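You operate a simulated robot arm through the tools that you are given. There is no shell and no other tool. Be economical: measure what you need, move in short steps, check, and stop when the job is done.

Carry out the task below with a simulated robot arm. There is one attempt and no reset: what you move stays moved.

JOB
Put two of the small banded lids from the navy bench top on the shelf under the olive bench. Put the pot labelled "Soy" from the olive bench top in the medium teal tub and the pot that says "Peanut" on the top of the low steel rack. Take the tall teal mug on the olive bench top and put it away on the purple bench shelf. Take the little pink tub and put it on the brown bench top. Take the dark grey stone on the beige bench top and put it away in the inside of the steel tray. Any order will do. Set down upright: cup, tall teal mug.

The check looks at the end state, three seconds after you hand in, the way a careful person would. Anything else that was tipped, shoved, dropped, spilled or broken makes it a failure. Lids that push on must go on centred and level and be pressed home; caps that screw on are set level and turned clockwise until they are tight.

ROBOT AND FRAMES
A 7-joint arm with a fingered hand on a trunk, on a base that drives. Base frame: it is fixed to the floor where the robot stands at the start and does not move with it; the origin is under the middle of the robot, x ahead of it, y to its left, z up; the surface under the hand at the start is at about z = 0.8. Lengths are in m, angles in rad, forces in N, time in s.
With the tool pointing down near the work surface it reaches from about 0.2 to 0.76 m from the robot's upright axis, wherever it stands. Its first joint turns from -2.897 to 2.897 rad. Places, roughly: brown bench top [0.5, -4.7, 0.8]; dark grey stone (4x4x3 cm) [-1.2, -1.9, 0.9]; inside of the steel tray (36x26 cm) [-0.54, -4.54, 0.78]; little pink tub (6x6x6 cm) [0.5, -2.4, 0.8]; medium teal tub (20x14x9 cm) [0.8, -1.5, 0.8]; purple bench shelf [-1.4, -2.7, 0.3]; shelf under the olive bench [0.7, -1.9, 0.2]; small banded lid (7x7x6 cm) [0.9, 0.1, 0.8]; tall green cup, tall grey cup, tall pink cup [0.75, -2, 0.75]; tall teal mug (13x9x10 cm) [0.8, -2.2, 0.8]; top of the low steel rack (18x14 cm) [-1.46, -2.52, 0.88]. Payload 4 kg.
The tool frame sits at the grasp point between the pads (the TCP): z along the fingers, y along the line on which they close. The tips reach 0.028 m beyond it. Largest opening 0.168 m; the body of the gripper starts 0.079 m behind the TCP. The gripper is a hand of 4 fingers: y runs from the thumb to the fingers, the wrist lies at [0, 0, -0.249] in the tool frame, and closing takes about 1.5 s.
Orientation is that of the tool frame in the base frame, as a unit quaternion [w, x, y, z]. With the fingers straight down and closing along the base's y, the tool's x points along the base's -x, its y along +y and its z along -z.

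CONTROLS
- The arm moves only by the tool servo_tool. Its argument "motion" is a list of rows, each a list of 2 entries, a list of its own where there are three numbers: the turn, a rotation vector about the base's x, y, z in rad, then the shift along the base's x, y, z in m. In form: [[[rx, ry, rz], [tx, ty, tz]], ...]. A call has 1 to 12 rows; each row is the pose to reach, as a shift and turn from the pose commanded when the call began. "grip" is the gripper command, from -1 (fully open) to 1 (shut), values between in proportion, set as the call begins (left out, the last holds). Each row takes 0.2 s and may step no farther than 0.05 m and 0.15 rad from the row before; otherwise, or with a gripper value out of range, the whole call is refused. Where a pose cannot be reached the arm comes as near as it can. A force on the tool above 40 N (or 10 N above the force at the start of the call, whichever is more), or a blocked arm, ends the call early, and 0.2 s more pass. The fingers move at their own pace (about 0.153 m/s each) and stop on an object; they squeeze with about 31 N. The grip force told is the motor's: it shows also when the fingers shut on nothing. Time passes only in rows, and 0.2 s behind the last, so rows that repeat a pose let the fingers close. The reply holds the time, the measured pose of the TCP, the force on the tool along the base axes, the opening and the grip force, in the units named above and with some noise, with the torque about the TCP (base axes, N m) and any sound that the robot's microphone picked up, and new pictures: "show" is both (left out), scene, wrist or none.
- Cameras (640 x 400 px; columns grow to the right, rows downward): "scene" is now at [0.0111, 0.1093, 1.4788]; the picture's right is [-0.61, -0.79, 0.00], its down [-0.43, 0.33, -0.84] and it looks along [0.67, -0.51, -0.54] (base axes); focal length 248 px, centre (320, 200). "wrist" rides on the gripper at [0.06, -0.06, -0.11] in the tool frame; the picture's right is [0.71, 0.71, 0.00], its down [-0.56, 0.56, -0.61] and it looks along [-0.43, 0.43, 0.79] (tool axes); focal length 265 px, centre (320, 200). There is no depth. A picture from a camera that has moved, and an enlarged one, comes with that camera's place and axes in the base frame and with its lens.
- raise_lower(by): slides the trunk up (or, below 0, down) by that many m; the arm and the scene camera ride with it, the base frame stays. It gives what a move gives, with no picture.
- drive_base(legs): drives the robot by 1 to 6 legs, each [ahead, turn to the left] in m and rad, along the robot's own axes; the way and the turn of a leg run together, so that a leg with both is an arc; at most 1.5 m and 3.142 rad a leg. The arm and the cameras ride along, it lands a little off, and it stops where it bumps. It gives what a move gives, and a new picture of the scene camera.
- set_fingers(finger1, finger2, finger3, thumb_bend): sets how far each is bent, from 0 (flat) to 1 (curled in); at 0.3 the hand is open as for a grip, at 0.7 the pads meet at the TCP. One left out holds its place. A second passes; each finger stops where it meets its share of the squeeze, and holds until it gets a number again. A gripper value or a shape takes the hand back. It gives what a move gives, with no picture; readings hold the bend of each and the force on the fingers (four entries, about 0 where the hand has none), thumb and palm.
- grasp_type(shape): the hand has 4 fingers and takes this shape, open, in about a second: jaw (thumb against the fingers, like two jaws); tri (thumb and two fingers); tip (a fingertip pinch); poke (one finger out to press); point (the index stretched); flat (the hand flat); cup (the hand cupped); fist (a fist). The gripper value then closes the fingers along that shape, each until it touches; the sizes above hold for jaw. It gives what a move gives, with no picture.
- pan_tilt(pan, tilt): turns the head with the scene camera to pan (to the left, within 2.705 rad either way) and tilt (down, from -0.506 to 1.204), counted from straight ahead of the robot. It gives what a move gives, and a new picture of the scene camera.
- zoom(camera, box): a new picture of the part [left, top, right, bottom] of that camera's present view, enlarged. It takes no simulated time.
- close_job(): hands the job in; it is judged then, once.

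Work in short steps. Places have to be worked out from the pictures, the camera data and where the tool is seen: move nearer, look again, correct. Check each grasp and each placing, and mend what went wrong. You have 207 turns and 260 pictures in all, those below and enlarged ones among them. Open the gripper and draw the arm clear of the work before you hand the job in, unless the task says otherwise.

The tools are called by a JSON object that holds its "fn" and its "kwargs". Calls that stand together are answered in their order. servo_tool: Moves the arm, as the interface text tells. Its arguments: {"type":"object","properties":{"motion":{"type":"array","items":{"type":"array"}},"grip":{"type":"number"},"show":{"type":"string","enum":["both","scene","wrist","none"]}},"required":["motion"]} The other tools are called the same way: raise_lower (by) slides the trunk up or down; grasp_type (shape) gives the hand a shape; set_fingers (finger1, finger2, finger3, thumb_bend) moves the fingers one by one; drive_base (legs) drives the base; pan_tilt (pan, tilt) turns the head that bears the scene camera; zoom (camera, box) takes an enlarged picture of a part of a camera's view; close_job () hands the job in.

At the start:

```text
t: 0.0
tool_pos: [0.4165, -0.1147, 1.0471]
ee_rot: [-0.001, 0.001, 1.0, 0.0]
wrist_force: [0.3, 1.1, 0.1]
ft_torque: [0.01, 0.01, 0.0]
gripper_width: 0.1676
grasp_force: 0.0
shape: jaw
bend: [0.3, 0.3, 0.3, 0.3]
finger forces: [0.0, 0.1, 0.0, 0.0, 0.0, 0.1]
trunk travel left (down, up): [-0.48, 0.11]
robot x, y, heading: [0.0023, 0.0028, 0.002]
head pan, tilt: [-0.658, 0.569]
```

scene: 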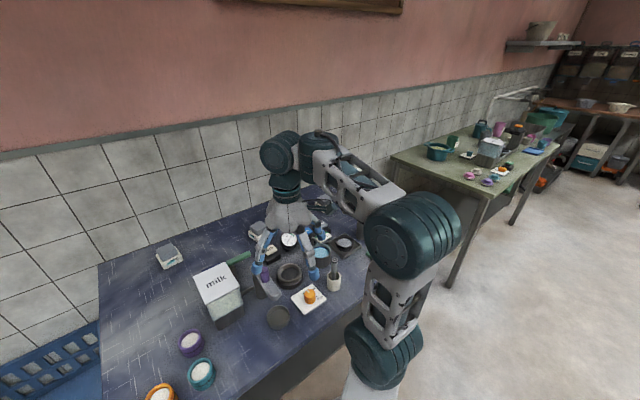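
wrist: 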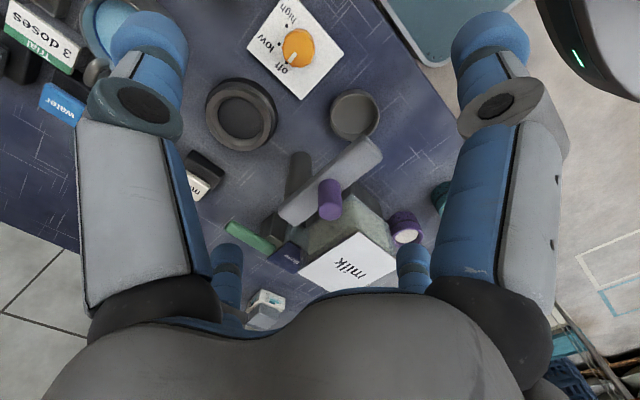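

I start by looking closer at the navy bench in the current scene view.

{"fn": "zoom", "kwargs": {"camera": "scene", "box": [100, 200, 400, 400]}}

{"fn": "pan_tilt", "kwargs": {"pan": 0.1, "tilt": 0.7}}

```text
2.00 times, centred on (250, 300) of scene
camera zoom: at [0.0111, 0.1093, 1.4788], right [-0.61, -0.79, 0.0], down [-0.43, 0.33, -0.84], along [0.67, -0.51, -0.54], focal length 496 px, centre (460, 0)
```

zoom: 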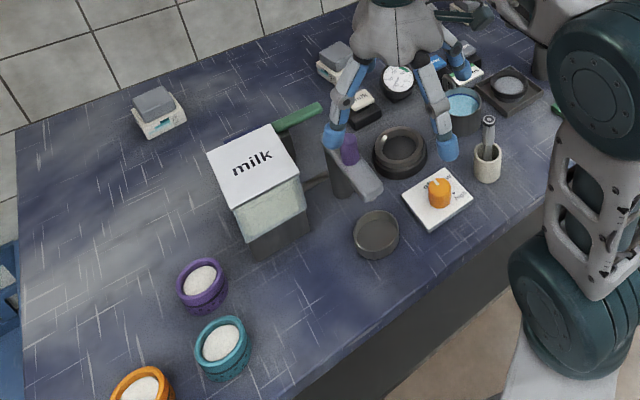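

```text
t: 1.1
tool_pos: [0.4168, -0.1132, 1.0475]
ee_rot: [0.0, 0.0, 1.0, 0.0]
wrist_force: [-0.2, -0.4, -0.1]
ft_torque: [-0.03, -0.02, 0.01]
gripper_width: 0.168
grasp_force: 0.0
shape: jaw
bend: [0.3, 0.3, 0.3, 0.3]
finger forces: [0.1, 0.0, 0.0, 0.0, 0.0, 0.0]
trunk travel left (down, up): [-0.48, 0.11]
robot x, y, heading: [-0.003, 0.0031, 0.001]
head pan, tilt: [0.099, 0.7]
camera scene: at [0.0249, 0.1722, 1.4674], right [0.1, -1.0, 0.0], down [-0.64, -0.06, -0.77], along [0.76, 0.08, -0.64], focal length 248 px, centre (320, 200)
```

scene: 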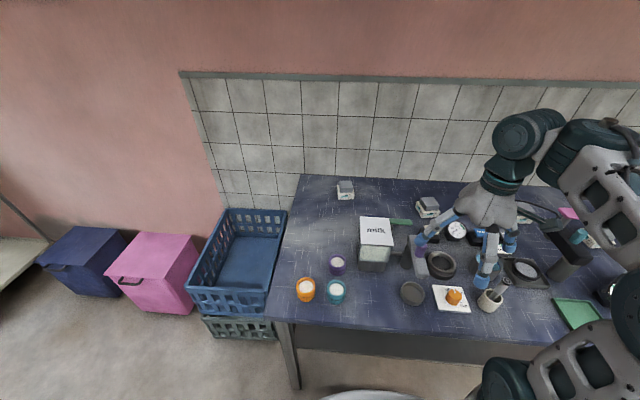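

I zoom to identify the candidate lids.

{"fn": "zoom", "kwargs": {"camera": "scene", "box": [280, 170, 440, 310]}}

{"fn": "zoom", "kwargs": {"camera": "scene", "box": [400, 170, 640, 330]}}

```text
2.86 times, centred on (360, 240) of scene
camera zoom: at [0.0249, 0.1722, 1.4674], right [0.1, -1.0, 0.0], down [-0.64, -0.06, -0.77], along [0.76, 0.08, -0.64], focal length 708 px, centre (206, 86)
```

zoom: 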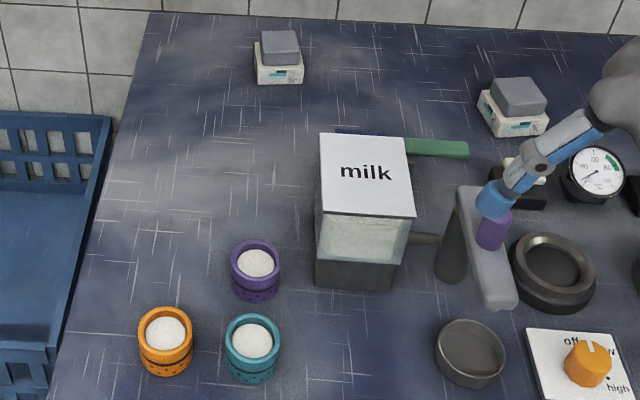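

```text
2.50 times, centred on (520, 250) of scene
camera zoom: at [0.0249, 0.1722, 1.4674], right [0.1, -1.0, 0.0], down [-0.64, -0.06, -0.77], along [0.76, 0.08, -0.64], focal length 620 px, centre (-180, 75)
```

zoom: 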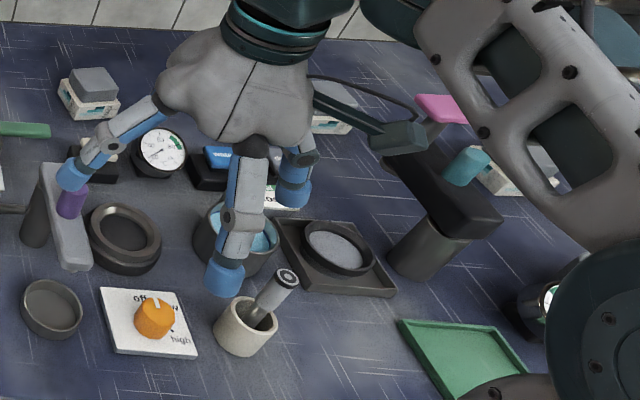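

The banded lids look like the small cream boxes with grey tops (nearest ones about (0.86, 0.15) and (0.78, -0.17)). I look straight down to see the clearance between base and bench.

{"fn": "pan_tilt", "kwargs": {"pan": 0.3, "tilt": 1.204}}

{"fn": "pan_tilt", "kwargs": {"pan": -1.4, "tilt": 0.4}}

{"fn": "pan_tilt", "kwargs": {"pan": -2.5, "tilt": 0.4}}

```text
t: 2.0
tool_pos: [0.4163, -0.1149, 1.0479]
ee_rot: [0.0, 0.0, 1.0, 0.0]
wrist_force: [0.7, 0.1, 1.1]
ft_torque: [0.03, 0.04, -0.03]
gripper_width: 0.1678
grasp_force: 0.1
shape: jaw
bend: [0.3, 0.3, 0.3, 0.3]
finger forces: [0.0, 0.0, 0.0, 0.0, 0.0, 0.0]
trunk travel left (down, up): [-0.48, 0.11]
robot x, y, heading: [0.0014, 0.0017, -0.001]
head pan, tilt: [0.3, 1.201]
camera scene: at [-0.0061, 0.1804, 1.4315], right [0.3, -0.96, 0.0], down [-0.89, -0.28, -0.36], along [0.35, 0.11, -0.93], focal length 248 px, centre (320, 200)
```

scene: 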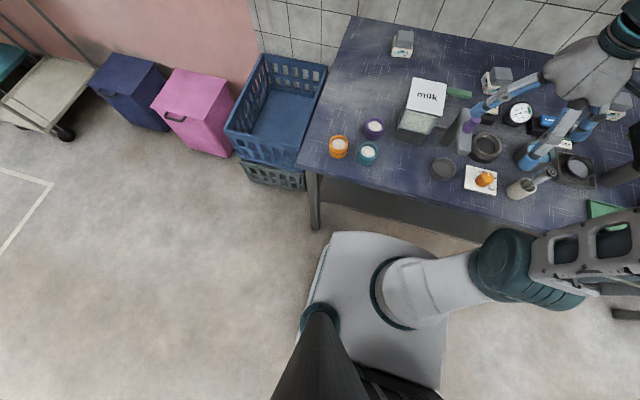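

```text
t: 3.8
tool_pos: [0.4156, -0.1146, 1.0468]
ee_rot: [0.0, 0.0, 1.0, 0.0]
wrist_force: [-0.5, -0.3, -0.5]
ft_torque: [0.01, -0.01, 0.0]
gripper_width: 0.168
grasp_force: 0.1
shape: jaw
bend: [0.3, 0.3, 0.3, 0.3]
finger forces: [0.0, 0.0, 0.0, 0.0, 0.0, 0.0]
trunk travel left (down, up): [-0.48, 0.11]
robot x, y, heading: [-0.0034, -0.0004, 0.002]
head pan, tilt: [-1.4, 0.4]
camera scene: at [-0.0438, 0.0726, 1.4942], right [-0.99, -0.17, 0.0], down [-0.07, 0.38, -0.92], along [0.16, -0.91, -0.39], focal length 248 px, centre (320, 200)
```

scene: 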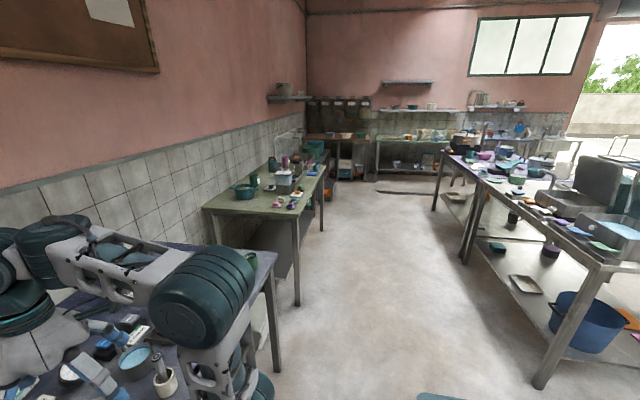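

```text
t: 5.1
tool_pos: [0.4167, -0.1148, 1.0467]
ee_rot: [-0.001, 0.0, 1.0, -0.001]
wrist_force: [-0.5, -0.5, 0.3]
ft_torque: [0.02, 0.0, -0.01]
gripper_width: 0.1679
grasp_force: 0.1
shape: jaw
bend: [0.3, 0.3, 0.3, 0.3]
finger forces: [0.0, 0.0, 0.1, 0.1, 0.1, 0.1]
trunk travel left (down, up): [-0.48, 0.11]
robot x, y, heading: [0.0007, 0.0005, 0.0]
head pan, tilt: [-2.499, 0.4]
camera scene: at [-0.1337, 0.1083, 1.4942], right [-0.6, 0.8, 0.0], down [0.31, 0.23, -0.92], along [-0.74, -0.55, -0.39], focal length 248 px, centre (320, 200)
```

scene: 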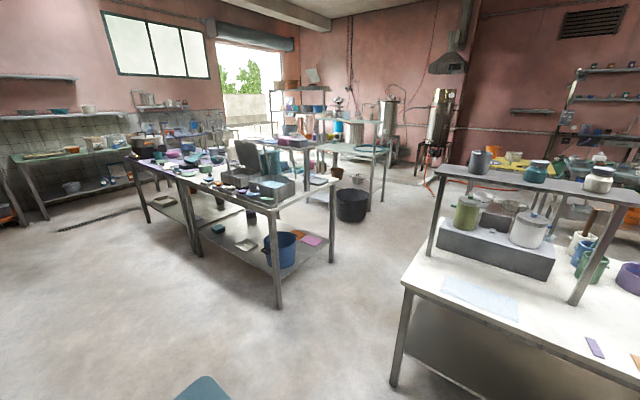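

Base sits near the bench edge. I try to drive 0.12 m closer with the hand well above the bench, stopping if it bumps.

{"fn": "pan_tilt", "kwargs": {"pan": 0.1, "tilt": 0.8}}

{"fn": "drive_base", "kwargs": {"legs": [[0.12, 0]]}}

```text
t: 7.4
tool_pos: [0.4161, -0.1146, 1.0468]
ee_rot: [0.0, 0.0, 1.0, 0.0]
wrist_force: [-0.7, 0.1, 0.0]
ft_torque: [0.01, -0.05, 0.01]
gripper_width: 0.1676
grasp_force: 0.1
shape: jaw
bend: [0.3, 0.3, 0.3, 0.3]
finger forces: [0.0, 0.0, 0.1, 0.1, 0.0, 0.0]
trunk travel left (down, up): [-0.48, 0.11]
robot x, y, heading: [-0.0047, 0.0014, 0.001]
head pan, tilt: [0.099, 0.799]
camera scene: at [0.0207, 0.1719, 1.4591], right [0.1, -1.0, 0.0], down [-0.71, -0.07, -0.7], along [0.69, 0.07, -0.72], focal length 248 px, centre (320, 200)
```

scene: 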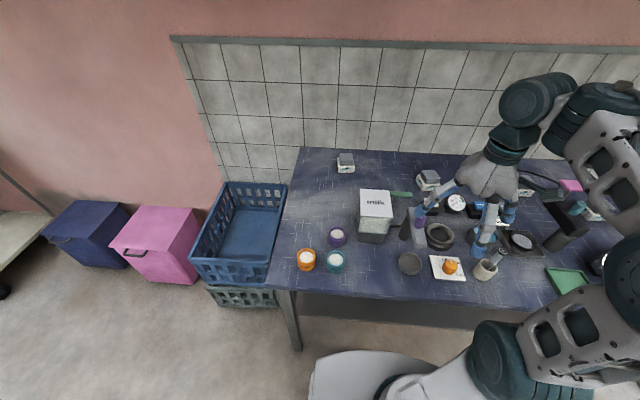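

```text
t: 8.7
tool_pos: [0.5364, -0.1138, 1.0479]
ee_rot: [0.0, -0.001, 1.0, 0.001]
wrist_force: [-0.2, -0.4, 0.0]
ft_torque: [0.01, 0.02, -0.04]
gripper_width: 0.1678
grasp_force: 0.0
shape: jaw
bend: [0.3, 0.3, 0.3, 0.3]
finger forces: [0.1, 0.0, 0.0, 0.0, 0.1, 0.0]
trunk travel left (down, up): [-0.48, 0.11]
robot x, y, heading: [0.1188, 0.0019, -0.004]
head pan, tilt: [0.099, 0.799]
camera scene: at [0.1402, 0.1719, 1.4591], right [0.1, -0.99, 0.0], down [-0.71, -0.07, -0.7], along [0.69, 0.07, -0.72], focal length 248 px, centre (320, 200)
```

scene: 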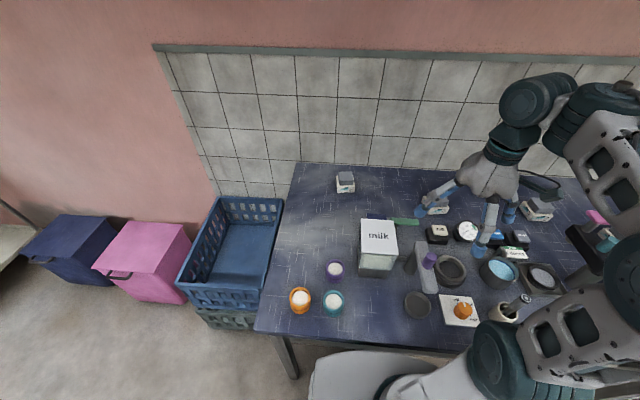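

The base slid under the bench edge freely. Lid 1 is near (0.84, 0.15), now about 0.74 m from the axis. I rise a little and move above it for a wrist look.

{"fn": "servo_tool", "kwargs": {"motion": [[[0, 0, 0], [0, 0, 0.04]], [[0, 0, 0], [0.02, 0.03, 0.07]], [[0, 0, 0], [0.05, 0.06, 0.08]], [[0, 0, 0], [0.08, 0.09, 0.08]], [[0, 0, 0], [0.11, 0.12, 0.08]], [[0, 0, 0], [0.14, 0.15, 0.08]], [[0, 0, 0], [0.17, 0.18, 0.08]], [[0, 0, 0], [0.2, 0.21, 0.08]], [[0, 0, 0], [0.23, 0.24, 0.08]], [[0, 0, 0], [0.26, 0.26, 0.07]], [[0, 0, 0], [0.28, 0.264, 0.04]]]}}

```text
t: 11.1
tool_pos: [0.7842, 0.1317, 1.0562]
ee_rot: [-0.002, -0.002, 1.0, -0.001]
wrist_force: [0.2, 0.9, -0.2]
ft_torque: [-0.02, 0.03, -0.02]
gripper_width: 0.1681
grasp_force: 0.0
shape: jaw
bend: [0.3, 0.3, 0.3, 0.3]
finger forces: [0.0, 0.0, 0.0, 0.1, 0.0, 0.0]
out of reach, approached as far as the arm can: row 8, 9, 10, 11
trunk travel left (down, up): [-0.48, 0.11]
robot x, y, heading: [0.123, 0.0013, -0.001]
head pan, tilt: [0.099, 0.799]
camera scene: at [0.1427, 0.1736, 1.4588], right [0.1, -0.99, 0.0], down [-0.71, -0.07, -0.7], along [0.69, 0.07, -0.72], focal length 248 px, centre (320, 200)
camera wrist: at [0.7238, 0.0732, 1.1656], right [-0.71, 0.71, 0.0], down [0.56, 0.56, 0.61], along [0.43, 0.43, -0.79], focal length 265 px, centre (320, 200)
```

scene: 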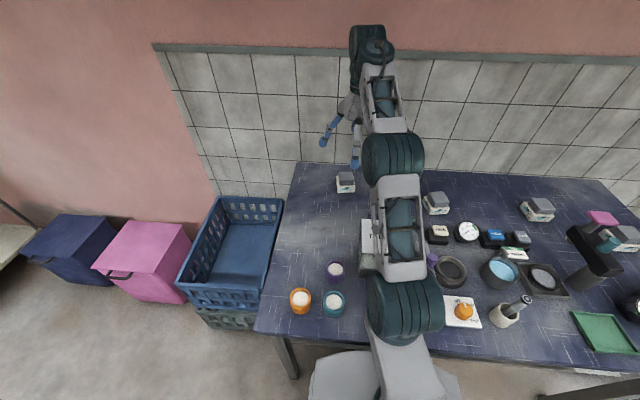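
wrist: 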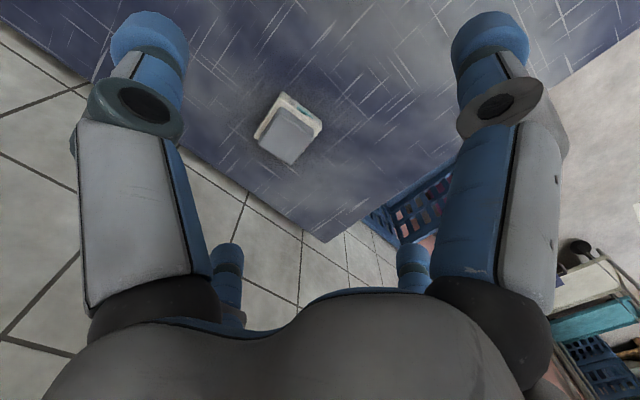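

Lid 1 seen at about (0.856, 0.144). I compare the box sizes by zooming before choosing.

{"fn": "zoom", "kwargs": {"camera": "scene", "box": [410, 170, 640, 314]}}

{"fn": "zoom", "kwargs": {"camera": "wrist", "box": [220, 70, 360, 190]}}

{"fn": "zoom", "kwargs": {"camera": "scene", "box": [310, 150, 460, 244]}}

```text
2.78 times, centred on (525, 242) of scene
camera zoom: at [0.1427, 0.1736, 1.4588], right [0.1, -0.99, 0.0], down [-0.71, -0.07, -0.7], along [0.69, 0.07, -0.72], focal length 689 px, centre (-249, 83)
```

zoom: 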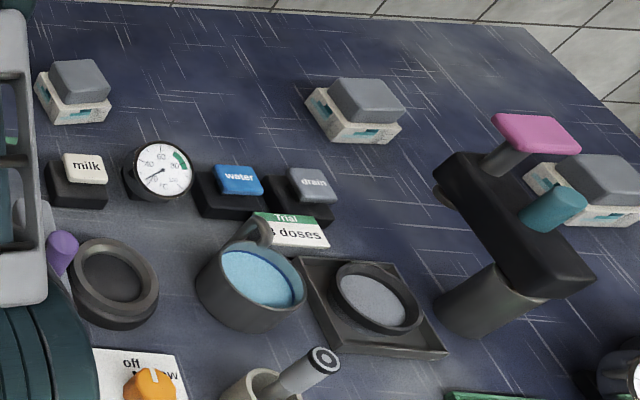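

```text
3.33 times, centred on (290, 130) of wrist
camera zoom: at [0.7238, 0.0732, 1.1656], right [-0.71, 0.71, 0.0], down [0.56, 0.56, 0.61], along [0.43, 0.43, -0.79], focal length 885 px, centre (420, 433)
```

zoom: 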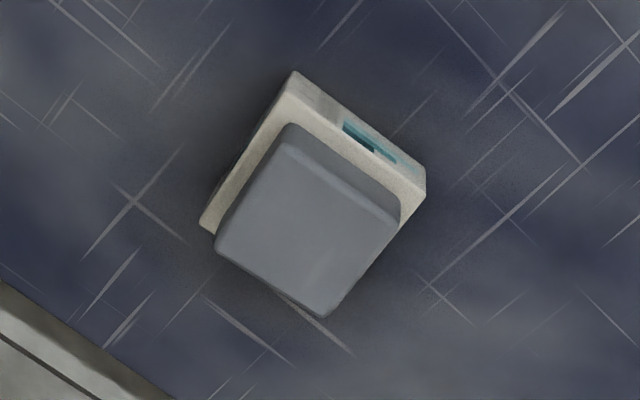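

```text
4.26 times, centred on (385, 197) of scene
camera zoom: at [0.1427, 0.1736, 1.4588], right [0.1, -0.99, 0.0], down [-0.71, -0.07, -0.7], along [0.69, 0.07, -0.72], focal length 1055 px, centre (43, 213)
```

zoom: 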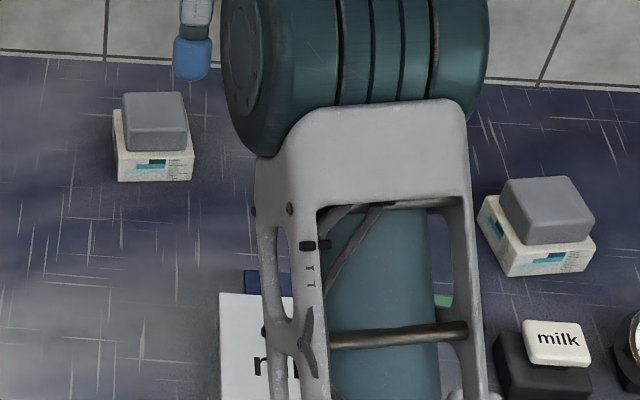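

Boxes 1 and 2 are the 7 cm ones; the other two are larger. I descend some in place first to get back within reach, then read the pose.

{"fn": "servo_tool", "kwargs": {"motion": [[[0, 0, 0], [0, 0, -0.04]], [[0, 0, 0], [0, 0, -0.08]], [[0, 0, 0], [0, 0, -0.11]]], "show": "wrist"}}

```text
t: 11.8
tool_pos: [0.7815, 0.1316, 0.9477]
ee_rot: [0.0, -0.001, 1.0, 0.0]
wrist_force: [-0.6, 0.1, -0.3]
ft_torque: [-0.03, -0.02, -0.02]
gripper_width: 0.1681
grasp_force: 0.0
shape: jaw
bend: [0.3, 0.3, 0.3, 0.3]
finger forces: [0.0, 0.1, 0.0, 0.0, 0.0, 0.0]
trunk travel left (down, up): [-0.48, 0.11]
robot x, y, heading: [0.1214, -0.002, -0.002]
head pan, tilt: [0.099, 0.799]
camera wrist: at [0.7214, 0.072, 1.0575], right [-0.71, 0.71, 0.0], down [0.56, 0.56, 0.62], along [0.43, 0.44, -0.79], focal length 265 px, centre (320, 200)
```

wrist: 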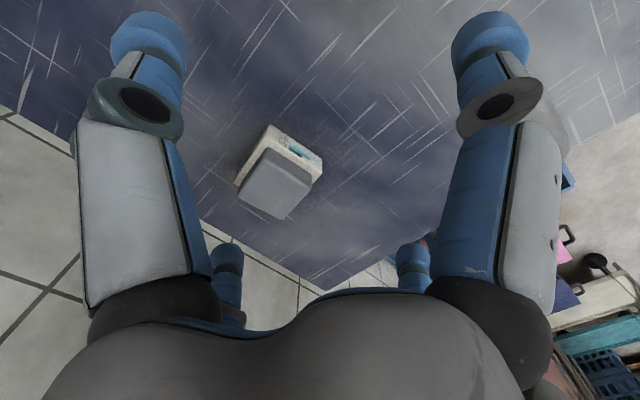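

Box centre is at about (0.848, 0.140). I shift over it and descend to z≈0.84.

{"fn": "servo_tool", "kwargs": {"motion": [[[0, 0, 0], [0.035, 0.005, 0]], [[0, 0, 0], [0.067, 0.009, -0.01]], [[0, 0, 0], [0.067, 0.009, -0.05]], [[0, 0, 0], [0.067, 0.009, -0.08]], [[0, 0, 0], [0.067, 0.009, -0.105]]]}}

```text
t: 13.1
tool_pos: [0.849, 0.1421, 0.8405]
ee_rot: [-0.002, -0.001, 1.0, -0.001]
wrist_force: [0.0, 0.5, -0.5]
ft_torque: [0.0, 0.0, 0.01]
gripper_width: 0.1679
grasp_force: 0.2
shape: jaw
bend: [0.3, 0.3, 0.3, 0.3]
finger forces: [0.0, 0.1, 0.0, 0.0, 0.0, 0.0]
trunk travel left (down, up): [-0.48, 0.11]
robot x, y, heading: [0.1179, -0.0007, 0.006]
head pan, tilt: [0.099, 0.799]
camera scene: at [0.1402, 0.1723, 1.4591], right [0.1, -0.99, 0.0], down [-0.71, -0.07, -0.7], along [0.69, 0.07, -0.72], focal length 248 px, centre (320, 200)
camera wrist: at [0.7883, 0.0821, 0.9517], right [-0.71, 0.71, 0.0], down [0.56, 0.56, 0.61], along [0.43, 0.43, -0.79], focal length 265 px, centre (320, 200)
```

scene: 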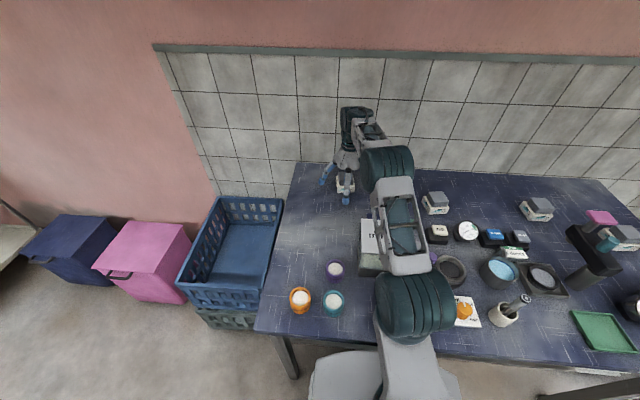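
wrist: 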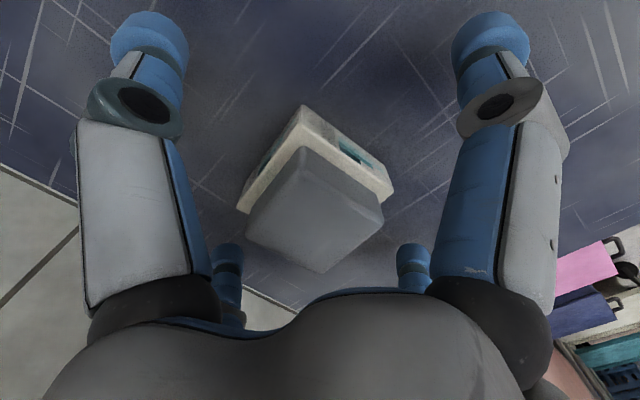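

The box is centred between fingers. I lower 1.5 cm more and close.

{"fn": "servo_tool", "kwargs": {"motion": [[[0, 0, 0], [0, 0, -0.008]], [[0, 0, 0], [0, 0, -0.015]]], "show": "none"}}

{"fn": "servo_tool", "kwargs": {"motion": [[[0, 0, 0], [0, 0, 0]], [[0, 0, 0], [0, 0, 0]], [[0, 0, 0], [0, 0, 0]], [[0, 0, 0], [0, 0, 0]], [[0, 0, 0], [0, 0, 0]], [[0, 0, 0], [0, 0, 0]], [[0, 0, 0], [0, 0, 0]]], "grip": 1, "show": "wrist"}}

```text
t: 13.7
tool_pos: [0.8491, 0.143, 0.8266]
ee_rot: [0.0, 0.0, 1.0, 0.001]
wrist_force: [-0.2, 0.2, 1.5]
ft_torque: [0.02, 0.02, -0.02]
gripper_width: 0.1679
grasp_force: 0.0
shape: jaw
bend: [0.3, 0.3, 0.3, 0.3]
finger forces: [0.3, 0.2, 0.3, 0.0, 0.3, 0.0]
trunk travel left (down, up): [-0.48, 0.11]
robot x, y, heading: [0.1164, 0.0005, 0.002]
head pan, tilt: [0.099, 0.799]
```

```text
t: 15.2
tool_pos: [0.849, 0.1424, 0.8288]
ee_rot: [0.001, 0.0, 1.0, 0.001]
wrist_force: [3.8, -1.5, 15.2]
ft_torque: [-0.1, -0.07, -0.04]
gripper_width: 0.0697
grasp_force: 30.9
shape: jaw
bend: [0.8, 0.79, 0.79, 0.35]
finger forces: [29.5, 30.2, 32.1, 0.0, 30.0, 0.1]
trunk travel left (down, up): [-0.48, 0.11]
robot x, y, heading: [0.1164, -0.0047, 0.002]
head pan, tilt: [0.099, 0.799]
camera wrist: at [0.7879, 0.0816, 0.9388], right [-0.71, 0.71, 0.0], down [0.56, 0.56, 0.62], along [0.44, 0.44, -0.79], focal length 265 px, centre (320, 200)
```

wrist: 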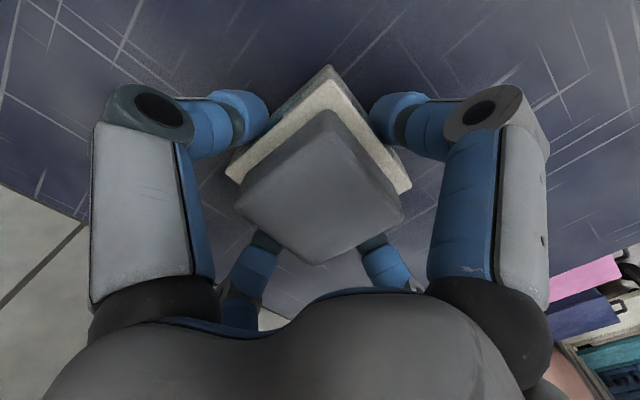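

Gripped (6.97 cm wide). I lift straight up and retract toward the robot.

{"fn": "servo_tool", "kwargs": {"motion": [[[0, 0, 0], [0, 0, 0.03]], [[0, 0, 0], [0, 0, 0.07]], [[0, 0, 0], [-0.02, 0, 0.11]], [[0, 0, 0], [-0.05, -0.01, 0.15]], [[0, 0, 0], [-0.09, -0.03, 0.18]], [[0, 0, 0], [-0.12, -0.05, 0.21]], [[0, 0, 0], [-0.15, -0.07, 0.24]], [[0, 0, 0], [-0.19, -0.09, 0.26]], [[0, 0, 0], [-0.23, -0.11, 0.26]], [[0, 0, 0], [-0.27, -0.13, 0.26]], [[0, 0, 0], [-0.31, -0.15, 0.26]]]}}

```text
refused: row 4 steps farther than a row can; nothing moved
```

Row 4 was slightly too long; I use smaller steps.

{"fn": "servo_tool", "kwargs": {"motion": [[[0, 0, 0], [0, 0, 0.04]], [[0, 0, 0], [0, 0, 0.08]], [[0, 0, 0], [-0.02, 0, 0.12]], [[0, 0, 0], [-0.05, -0.01, 0.15]], [[0, 0, 0], [-0.08, -0.03, 0.18]], [[0, 0, 0], [-0.11, -0.05, 0.21]], [[0, 0, 0], [-0.14, -0.07, 0.24]], [[0, 0, 0], [-0.18, -0.09, 0.26]], [[0, 0, 0], [-0.22, -0.11, 0.26]], [[0, 0, 0], [-0.26, -0.13, 0.26]], [[0, 0, 0], [-0.3, -0.15, 0.26]], [[0, 0, 0], [-0.34, -0.17, 0.26]]]}}

```text
t: 17.9
tool_pos: [0.5081, -0.0296, 1.0884]
ee_rot: [0.0, 0.0, 1.0, 0.0]
wrist_force: [0.7, 0.5, -0.9]
ft_torque: [-0.01, -0.04, -0.01]
gripper_width: 0.0693
grasp_force: 30.8
shape: jaw
bend: [0.8, 0.79, 0.79, 0.35]
finger forces: [28.7, 29.2, 30.1, 0.0, 26.4, 0.0]
trunk travel left (down, up): [-0.48, 0.11]
robot x, y, heading: [0.1229, -0.0018, 0.002]
head pan, tilt: [0.099, 0.799]
camera scene: at [0.1396, 0.1718, 1.4592], right [0.1, -0.99, 0.0], down [-0.71, -0.07, -0.7], along [0.69, 0.07, -0.72], focal length 248 px, centre (320, 200)
camera wrist: at [0.4474, -0.089, 1.1983], right [-0.71, 0.71, 0.0], down [0.56, 0.56, 0.61], along [0.43, 0.44, -0.79], focal length 265 px, centre (320, 200)
```

scene: 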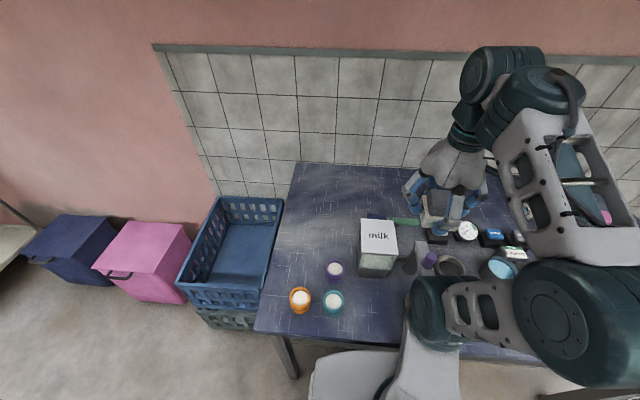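
wrist: 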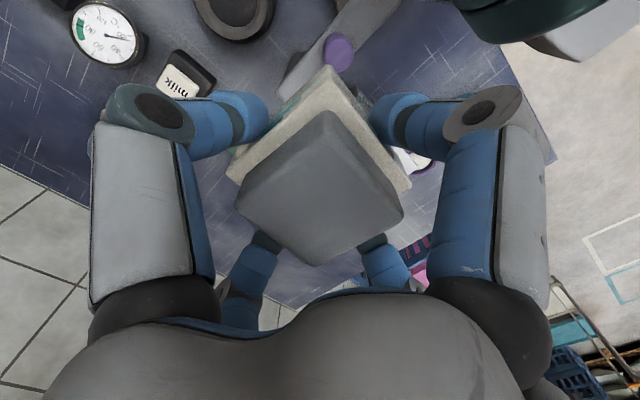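

Holding lid 1. I back out to the aisle, turn right, drive along to y≈-1.9 and turn to face the olive bench.

{"fn": "drive_base", "kwargs": {"legs": [[-0.47, 0], [0, -1.571], [1.4, 0], [0.5, 0], [0, 1.571]]}}

{"fn": "pan_tilt", "kwargs": {"pan": 0, "tilt": 0.8}}

```text
t: 37.5
tool_pos: [0.0107, -1.9372, 1.0887]
ee_rot: [0.0, -0.002, 1.0, 0.0]
wrist_force: [0.1, 0.4, -1.6]
ft_torque: [-0.01, 0.01, -0.02]
gripper_width: 0.0691
grasp_force: 30.9
shape: jaw
bend: [0.8, 0.79, 0.79, 0.35]
finger forces: [28.3, 29.1, 30.0, 0.0, 26.4, 0.0]
trunk travel left (down, up): [-0.48, 0.11]
robot x, y, heading: [-0.3812, -1.9113, 0.005]
head pan, tilt: [0.099, 0.799]
camera scene: at [-0.3587, -1.7378, 1.4591], right [0.1, -0.99, 0.0], down [-0.71, -0.07, -0.7], along [0.69, 0.07, -0.72], focal length 248 px, centre (320, 200)
```

scene: 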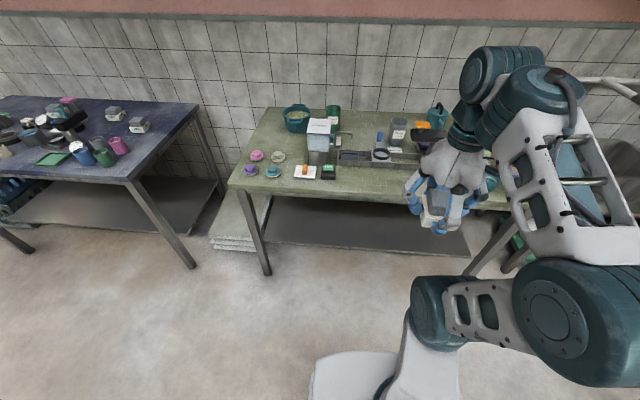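

```text
t: 38.2
tool_pos: [0.01, -1.9385, 1.0893]
ee_rot: [0.0, -0.002, 1.0, 0.0]
wrist_force: [-0.6, 0.3, -0.7]
ft_torque: [0.0, -0.01, 0.01]
gripper_width: 0.0692
grasp_force: 30.6
shape: jaw
bend: [0.8, 0.79, 0.79, 0.35]
finger forces: [28.3, 29.2, 30.0, 0.1, 26.5, 0.0]
trunk travel left (down, up): [-0.48, 0.11]
robot x, y, heading: [-0.3803, -1.9109, 0.002]
head pan, tilt: [0.0, 0.799]
camera scene: at [-0.3583, -1.7459, 1.4591], right [0.0, -1.0, 0.0], down [-0.72, 0.0, -0.7], along [0.7, 0.0, -0.72], focal length 248 px, centre (320, 200)
```

scene: 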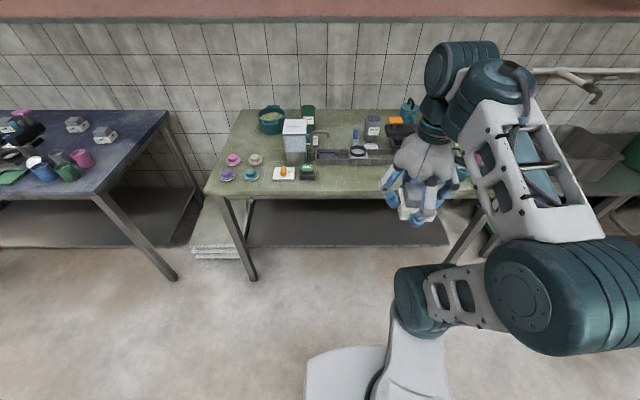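

The olive bench shelf is a dark board, front edge near x≈0.46. I drive a bit closer, then lower the trunk so the arm can reach under the top from outside.

{"fn": "drive_base", "kwargs": {"legs": [[0.17, 0]]}}

{"fn": "raise_lower", "kwargs": {"by": -0.45}}

{"fn": "pan_tilt", "kwargs": {"pan": -0.1, "tilt": 0.6}}

```text
t: 39.7
tool_pos: [0.1797, -1.9382, 1.0883]
ee_rot: [0.001, -0.002, 1.0, 0.0]
wrist_force: [0.7, -0.2, -1.2]
ft_torque: [0.02, 0.01, -0.01]
gripper_width: 0.0694
grasp_force: 31.3
shape: jaw
bend: [0.8, 0.79, 0.79, 0.35]
finger forces: [28.4, 29.1, 29.9, 0.0, 26.4, 0.0]
trunk travel left (down, up): [-0.48, 0.11]
robot x, y, heading: [-0.2089, -1.9086, 0.006]
head pan, tilt: [0.0, 0.799]
camera scene: at [-0.1892, -1.7454, 1.4591], right [0.0, -1.0, 0.0], down [-0.72, 0.0, -0.7], along [0.7, 0.0, -0.72], focal length 248 px, centre (320, 200)
```

scene: 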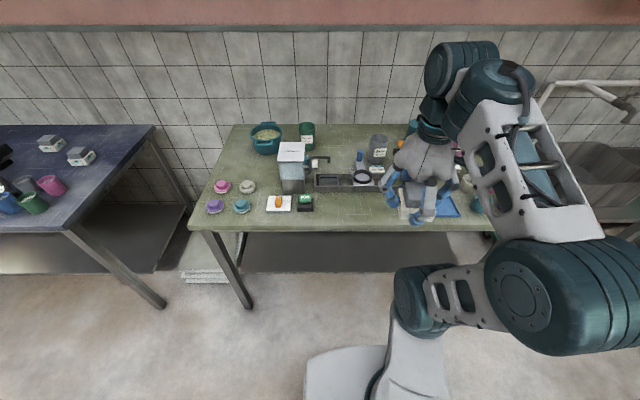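

```text
refused: -0.45 is not a number from -0.4 to 0.4
```

```text
t: 40.4
tool_pos: [0.1787, -1.9373, 1.0882]
ee_rot: [0.0, -0.001, 1.0, 0.0]
wrist_force: [-0.3, -0.5, -1.5]
ft_torque: [-0.04, -0.04, 0.02]
gripper_width: 0.0689
grasp_force: 30.9
shape: jaw
bend: [0.8, 0.79, 0.79, 0.35]
finger forces: [28.2, 29.1, 29.9, 0.0, 26.4, 0.1]
trunk travel left (down, up): [-0.48, 0.11]
robot x, y, heading: [-0.2108, -1.9083, -0.002]
head pan, tilt: [-0.099, 0.6]
camera scene: at [-0.1823, -1.7541, 1.4759], right [-0.1, -1.0, 0.0], down [-0.56, 0.05, -0.82], along [0.82, -0.08, -0.57], focal length 248 px, centre (320, 200)
```

scene: 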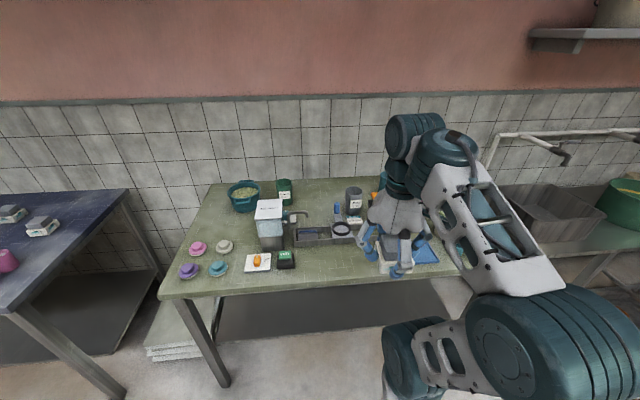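

The trunk step limit is 0.4; I lower by 0.4 and look under the bench.

{"fn": "raise_lower", "kwargs": {"by": -0.4}}

{"fn": "pan_tilt", "kwargs": {"pan": -0.2, "tilt": 0.6}}

```text
t: 44.2
tool_pos: [0.1791, -1.9379, 0.6892]
ee_rot: [0.0, -0.002, 1.0, 0.0]
wrist_force: [-0.3, 0.3, -1.3]
ft_torque: [0.01, -0.01, 0.04]
gripper_width: 0.0692
grasp_force: 31.2
shape: jaw
bend: [0.8, 0.79, 0.79, 0.35]
finger forces: [28.3, 29.0, 30.0, 0.1, 26.5, 0.0]
trunk travel left (down, up): [-0.08, 0.51]
robot x, y, heading: [-0.2103, -1.9131, 0.004]
head pan, tilt: [-0.099, 0.6]
```

```text
t: 44.9
tool_pos: [0.1789, -1.9378, 0.6878]
ee_rot: [0.0, -0.002, 1.0, 0.001]
wrist_force: [-0.5, 0.3, -0.7]
ft_torque: [0.0, 0.02, -0.01]
gripper_width: 0.0691
grasp_force: 31.6
shape: jaw
bend: [0.8, 0.79, 0.79, 0.35]
finger forces: [28.3, 29.2, 30.0, 0.1, 26.4, 0.0]
trunk travel left (down, up): [-0.08, 0.51]
robot x, y, heading: [-0.2136, -1.9105, -0.0]
head pan, tilt: [-0.201, 0.6]
camera scene: at [-0.1836, -1.7629, 1.076], right [-0.2, -0.98, 0.0], down [-0.55, 0.11, -0.83], along [0.81, -0.16, -0.56], focal length 248 px, centre (320, 200)
```

scene: 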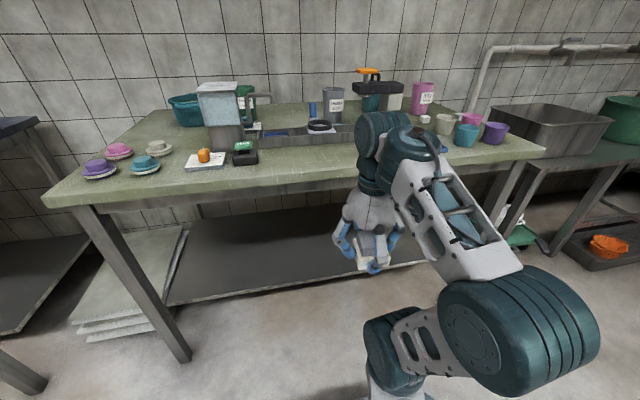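

The shelf is empty and clear. I lower the trunk the rest, then move the hand down in front of the bench.

{"fn": "raise_lower", "kwargs": {"by": -0.07}}

{"fn": "servo_tool", "kwargs": {"motion": [[[0, 0, 0], [0, 0, -0.05]], [[0, 0, 0], [0, 0, -0.1]], [[0, 0, 0], [0, 0, -0.15]], [[0, 0, 0], [0, 0, -0.2]], [[0, 0, 0], [0, 0, -0.25]], [[0, 0, 0], [0, 0, -0.27]]], "show": "scene"}}

```text
t: 46.0
tool_pos: [0.1792, -1.9366, 0.618]
ee_rot: [0.0, -0.002, 1.0, 0.0]
wrist_force: [-0.3, 0.7, -1.6]
ft_torque: [0.01, 0.0, 0.0]
gripper_width: 0.0692
grasp_force: 31.0
shape: jaw
bend: [0.8, 0.79, 0.79, 0.35]
finger forces: [28.4, 29.1, 30.0, 0.0, 26.4, 0.0]
trunk travel left (down, up): [-0.01, 0.58]
robot x, y, heading: [-0.2101, -1.9123, 0.005]
head pan, tilt: [-0.201, 0.6]
```

```text
t: 47.4
tool_pos: [0.179, -1.9375, 0.3474]
ee_rot: [0.0, -0.002, 1.0, 0.0]
wrist_force: [-0.4, 0.0, -0.8]
ft_torque: [0.04, -0.03, -0.02]
gripper_width: 0.0692
grasp_force: 31.3
shape: jaw
bend: [0.8, 0.79, 0.79, 0.35]
finger forces: [28.1, 28.9, 29.9, 0.1, 26.4, 0.0]
trunk travel left (down, up): [-0.01, 0.58]
robot x, y, heading: [-0.2082, -1.9108, 0.001]
head pan, tilt: [-0.201, 0.6]
camera scene: at [-0.1837, -1.763, 1.006], right [-0.2, -0.98, 0.0], down [-0.55, 0.11, -0.83], along [0.81, -0.16, -0.56], focal length 248 px, centre (320, 200)
```

scene: 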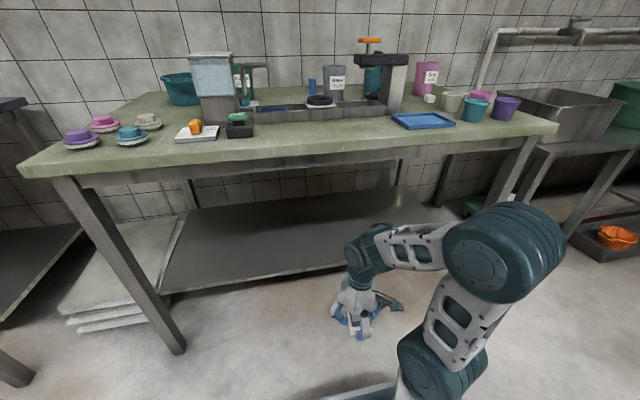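

The shelf is clear. I reach forward 0.2 m and check the clearance of the wrist under the top.

{"fn": "servo_tool", "kwargs": {"motion": [[[0, 0, 0], [0.04, 0, 0]], [[0, 0, 0], [0.08, 0, 0]], [[0, 0, 0], [0.12, 0, 0]], [[0, 0, 0], [0.16, 0, 0]], [[0, 0, 0], [0.2, 0, 0]]]}}

```text
t: 48.6
tool_pos: [0.3788, -1.94, 0.347]
ee_rot: [0.001, -0.002, 1.0, 0.0]
wrist_force: [0.7, -0.5, -1.4]
ft_torque: [0.02, 0.01, 0.0]
gripper_width: 0.069
grasp_force: 30.8
shape: jaw
bend: [0.8, 0.79, 0.79, 0.35]
finger forces: [28.4, 28.7, 30.0, 0.0, 26.4, 0.1]
trunk travel left (down, up): [-0.01, 0.58]
robot x, y, heading: [-0.2094, -1.911, 0.003]
head pan, tilt: [-0.201, 0.6]
camera scene: at [-0.1837, -1.763, 1.006], right [-0.2, -0.98, 0.0], down [-0.55, 0.11, -0.83], along [0.81, -0.16, -0.56], focal length 248 px, centre (320, 200)
camera wrist: at [0.3191, -1.998, 0.458], right [-0.71, 0.7, 0.0], down [0.56, 0.56, 0.61], along [0.43, 0.44, -0.79], focal length 265 px, centre (320, 200)
```

scene: 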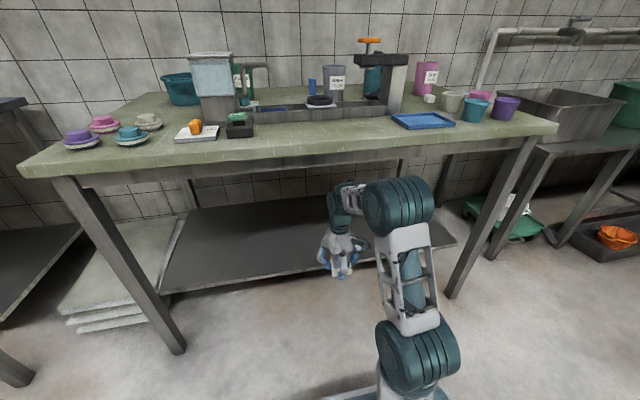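
wrist: 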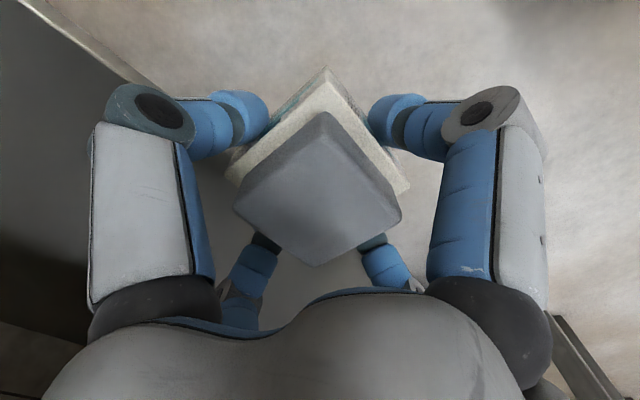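

Clearance looks good (wrist about z 0.6, bench underside 0.75). I go on forward to x≈0.56 while dropping slightly.

{"fn": "servo_tool", "kwargs": {"motion": [[[0, 0, 0], [0.045, 0, 0]], [[0, 0, 0], [0.09, 0, -0.01]], [[0, 0, 0], [0.135, 0, -0.025]], [[0, 0, 0], [0.18, 0, -0.04]]]}}

```text
t: 49.6
tool_pos: [0.5574, -1.9373, 0.308]
ee_rot: [-0.001, -0.001, 1.0, 0.0]
wrist_force: [-0.8, 0.0, -0.2]
ft_torque: [0.02, 0.04, -0.01]
gripper_width: 0.0688
grasp_force: 30.6
shape: jaw
bend: [0.8, 0.79, 0.79, 0.35]
finger forces: [28.2, 28.8, 29.9, 0.0, 26.3, 0.0]
trunk travel left (down, up): [-0.01, 0.58]
robot x, y, heading: [-0.2116, -1.9095, 0.007]
head pan, tilt: [-0.201, 0.6]
camera scene: at [-0.184, -1.763, 1.0061], right [-0.2, -0.98, 0.0], down [-0.55, 0.11, -0.83], along [0.81, -0.16, -0.56], focal length 248 px, centre (320, 200)
camera wrist: at [0.4984, -1.9978, 0.4185], right [-0.71, 0.7, 0.0], down [0.56, 0.56, 0.61], along [0.43, 0.44, -0.79], focal length 265 px, centre (320, 200)
```

scene: 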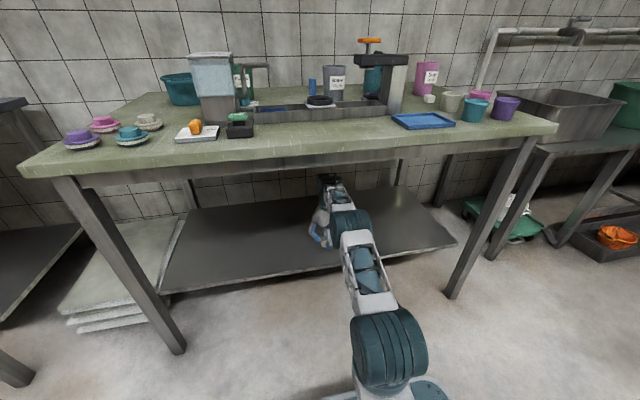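
wrist: 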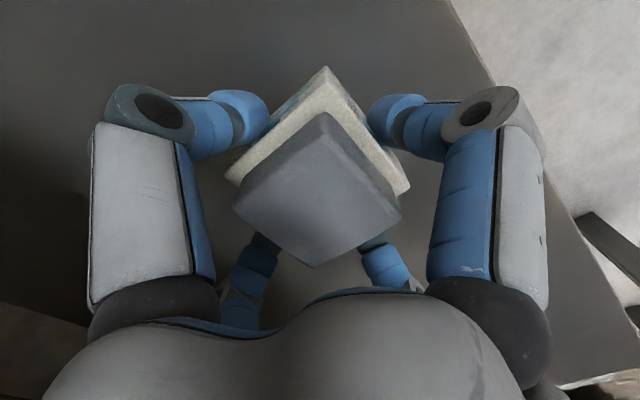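

The box is over the shelf. I move 3 cm further in and descend until contact.

{"fn": "servo_tool", "kwargs": {"motion": [[[0, 0, 0], [0.02, 0, -0.02]], [[0, 0, 0], [0.03, 0, -0.04]], [[0, 0, 0], [0.03, 0, -0.05]], [[0, 0, 0], [0.03, 0, -0.06]], [[0, 0, 0], [0.03, 0, -0.07]], [[0, 0, 0], [0.03, 0, -0.08]], [[0, 0, 0], [0.03, 0, -0.09]], [[0, 0, 0], [0.03, 0, -0.1]], [[0, 0, 0], [0.03, 0, -0.11]]]}}

```text
t: 50.5
tool_pos: [0.5699, -1.9365, 0.2785]
ee_rot: [0.007, 0.0, 1.0, 0.0]
wrist_force: [-7.6, -1.7, 26.3]
ft_torque: [-0.17, 1.06, -0.05]
gripper_width: 0.0695
grasp_force: 30.9
shape: jaw
bend: [0.81, 0.79, 0.79, 0.35]
finger forces: [44.0, 30.2, 29.8, 0.0, 33.9, 0.1]
out of reach, approached as far as the arm can: row 1, 2, 3, 4
trunk travel left (down, up): [-0.01, 0.58]
robot x, y, heading: [-0.2115, -1.9091, 0.0]
head pan, tilt: [-0.201, 0.6]
stopped in row 4: the force on the tool passed its limit at 46 N (the readings are from after the stop); the commanded pose is now the measured one
camera scene: at [-0.1857, -1.7629, 1.0063], right [-0.2, -0.98, 0.0], down [-0.55, 0.11, -0.83], along [0.81, -0.16, -0.56], focal length 248 px, centre (320, 200)
camera wrist: at [0.5074, -1.9958, 0.388], right [-0.71, 0.71, -0.01], down [0.55, 0.56, 0.62], along [0.44, 0.43, -0.78], focal length 265 px, centre (320, 200)
```

scene: 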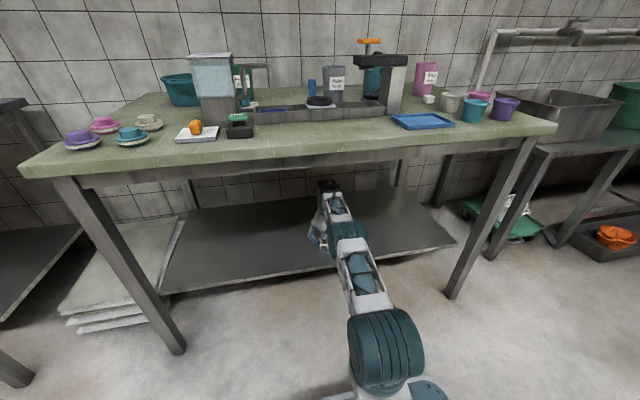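
wrist: 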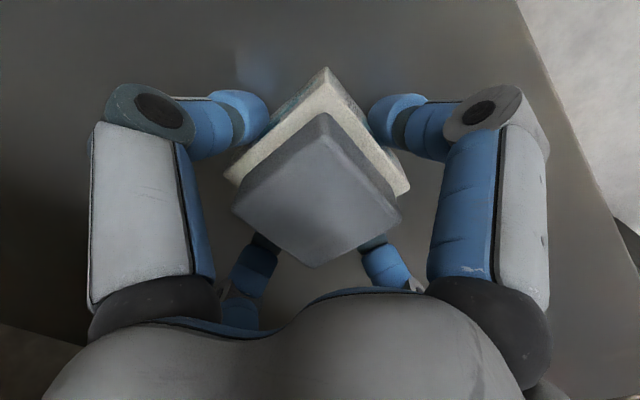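

Contact with the shelf (TCP z≈0.278). I ease up 3 mm and open the hand slowly.

{"fn": "servo_tool", "kwargs": {"motion": [[[0, 0, 0], [0, 0, 0.002]], [[0, 0, 0], [0, 0, 0.003]]], "show": "none"}}

{"fn": "servo_tool", "kwargs": {"motion": [[[0, 0, 0], [0, 0, 0]], [[0, 0, 0], [0, 0, 0]], [[0, 0, 0], [0, 0, 0]], [[0, 0, 0], [0, 0, 0]], [[0, 0, 0], [0, 0, 0]], [[0, 0, 0], [0, 0, 0]]], "grip": -1, "show": "wrist"}}

```text
t: 51.1
tool_pos: [0.5703, -1.9362, 0.2787]
ee_rot: [0.005, 0.0, 1.0, 0.0]
wrist_force: [-2.5, -0.8, 20.7]
ft_torque: [-0.17, 0.61, 0.05]
gripper_width: 0.0694
grasp_force: 31.2
shape: jaw
bend: [0.81, 0.79, 0.79, 0.35]
finger forces: [39.7, 30.2, 30.5, 0.0, 33.7, 0.1]
trunk travel left (down, up): [-0.01, 0.58]
robot x, y, heading: [-0.2112, -1.9098, 0.009]
head pan, tilt: [-0.201, 0.6]
```

```text
t: 51.6
tool_pos: [0.5722, -1.9366, 0.2806]
ee_rot: [0.011, 0.0, 1.0, 0.0]
wrist_force: [0.7, -1.0, -0.7]
ft_torque: [-0.02, -0.03, -0.02]
gripper_width: 0.1678
grasp_force: 0.1
shape: jaw
bend: [0.3, 0.3, 0.3, 0.3]
finger forces: [0.1, 0.0, 0.0, 0.0, 0.0, 0.1]
trunk travel left (down, up): [-0.01, 0.58]
robot x, y, heading: [-0.2087, -1.9085, 0.0]
head pan, tilt: [-0.201, 0.6]
stopped in row 2: the force on the tool passed its limit at 44 N (the readings are from after the stop); the commanded pose is now the measured one
camera wrist: at [0.5097, -1.9963, 0.3894], right [-0.71, 0.71, -0.02], down [0.54, 0.56, 0.63], along [0.45, 0.43, -0.78], focal length 265 px, centre (320, 200)
```

wrist: 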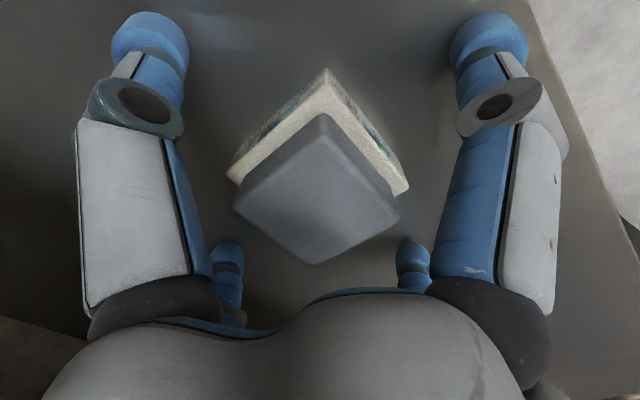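

Released, box stands flat. I lift straight up clear of the box (top ~0.305) and draw out.

{"fn": "servo_tool", "kwargs": {"motion": [[[0, 0, 0], [0, 0, 0.03]], [[0, 0, 0], [0, 0, 0.06]], [[0, 0, 0], [-0.02, 0, 0.08]], [[0, 0, 0], [-0.06, 0, 0.08]], [[0, 0, 0], [-0.11, 0, 0.08]], [[0, 0, 0], [-0.16, 0, 0.08]], [[0, 0, 0], [-0.21, 0, 0.08]], [[0, 0, 0], [-0.26, 0, 0.08]], [[0, 0, 0], [-0.31, 0, 0.08]], [[0, 0, 0], [-0.36, 0, 0.08]], [[0, 0, 0], [-0.4, 0, 0.08]]], "show": "scene"}}

```text
t: 54.0
tool_pos: [0.1729, -1.9385, 0.362]
ee_rot: [0.012, 0.002, 1.0, -0.002]
wrist_force: [-0.1, 0.1, -1.1]
ft_torque: [-0.08, -0.01, 0.02]
gripper_width: 0.1682
grasp_force: 0.1
shape: jaw
bend: [0.3, 0.3, 0.3, 0.3]
finger forces: [0.1, 0.0, 0.0, 0.0, 0.0, 0.0]
out of reach, approached as far as the arm can: row 2
trunk travel left (down, up): [-0.01, 0.58]
robot x, y, heading: [-0.2116, -1.9104, 0.006]
head pan, tilt: [-0.201, 0.6]
camera scene: at [-0.1834, -1.7628, 1.006], right [-0.2, -0.98, 0.0], down [-0.55, 0.11, -0.82], along [0.81, -0.16, -0.57], focal length 248 px, centre (320, 200)
```

scene: 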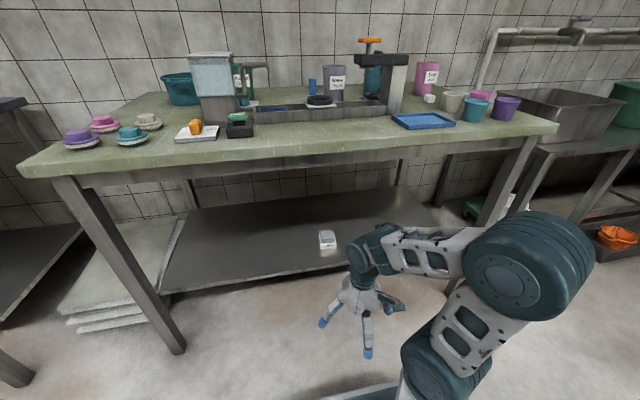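

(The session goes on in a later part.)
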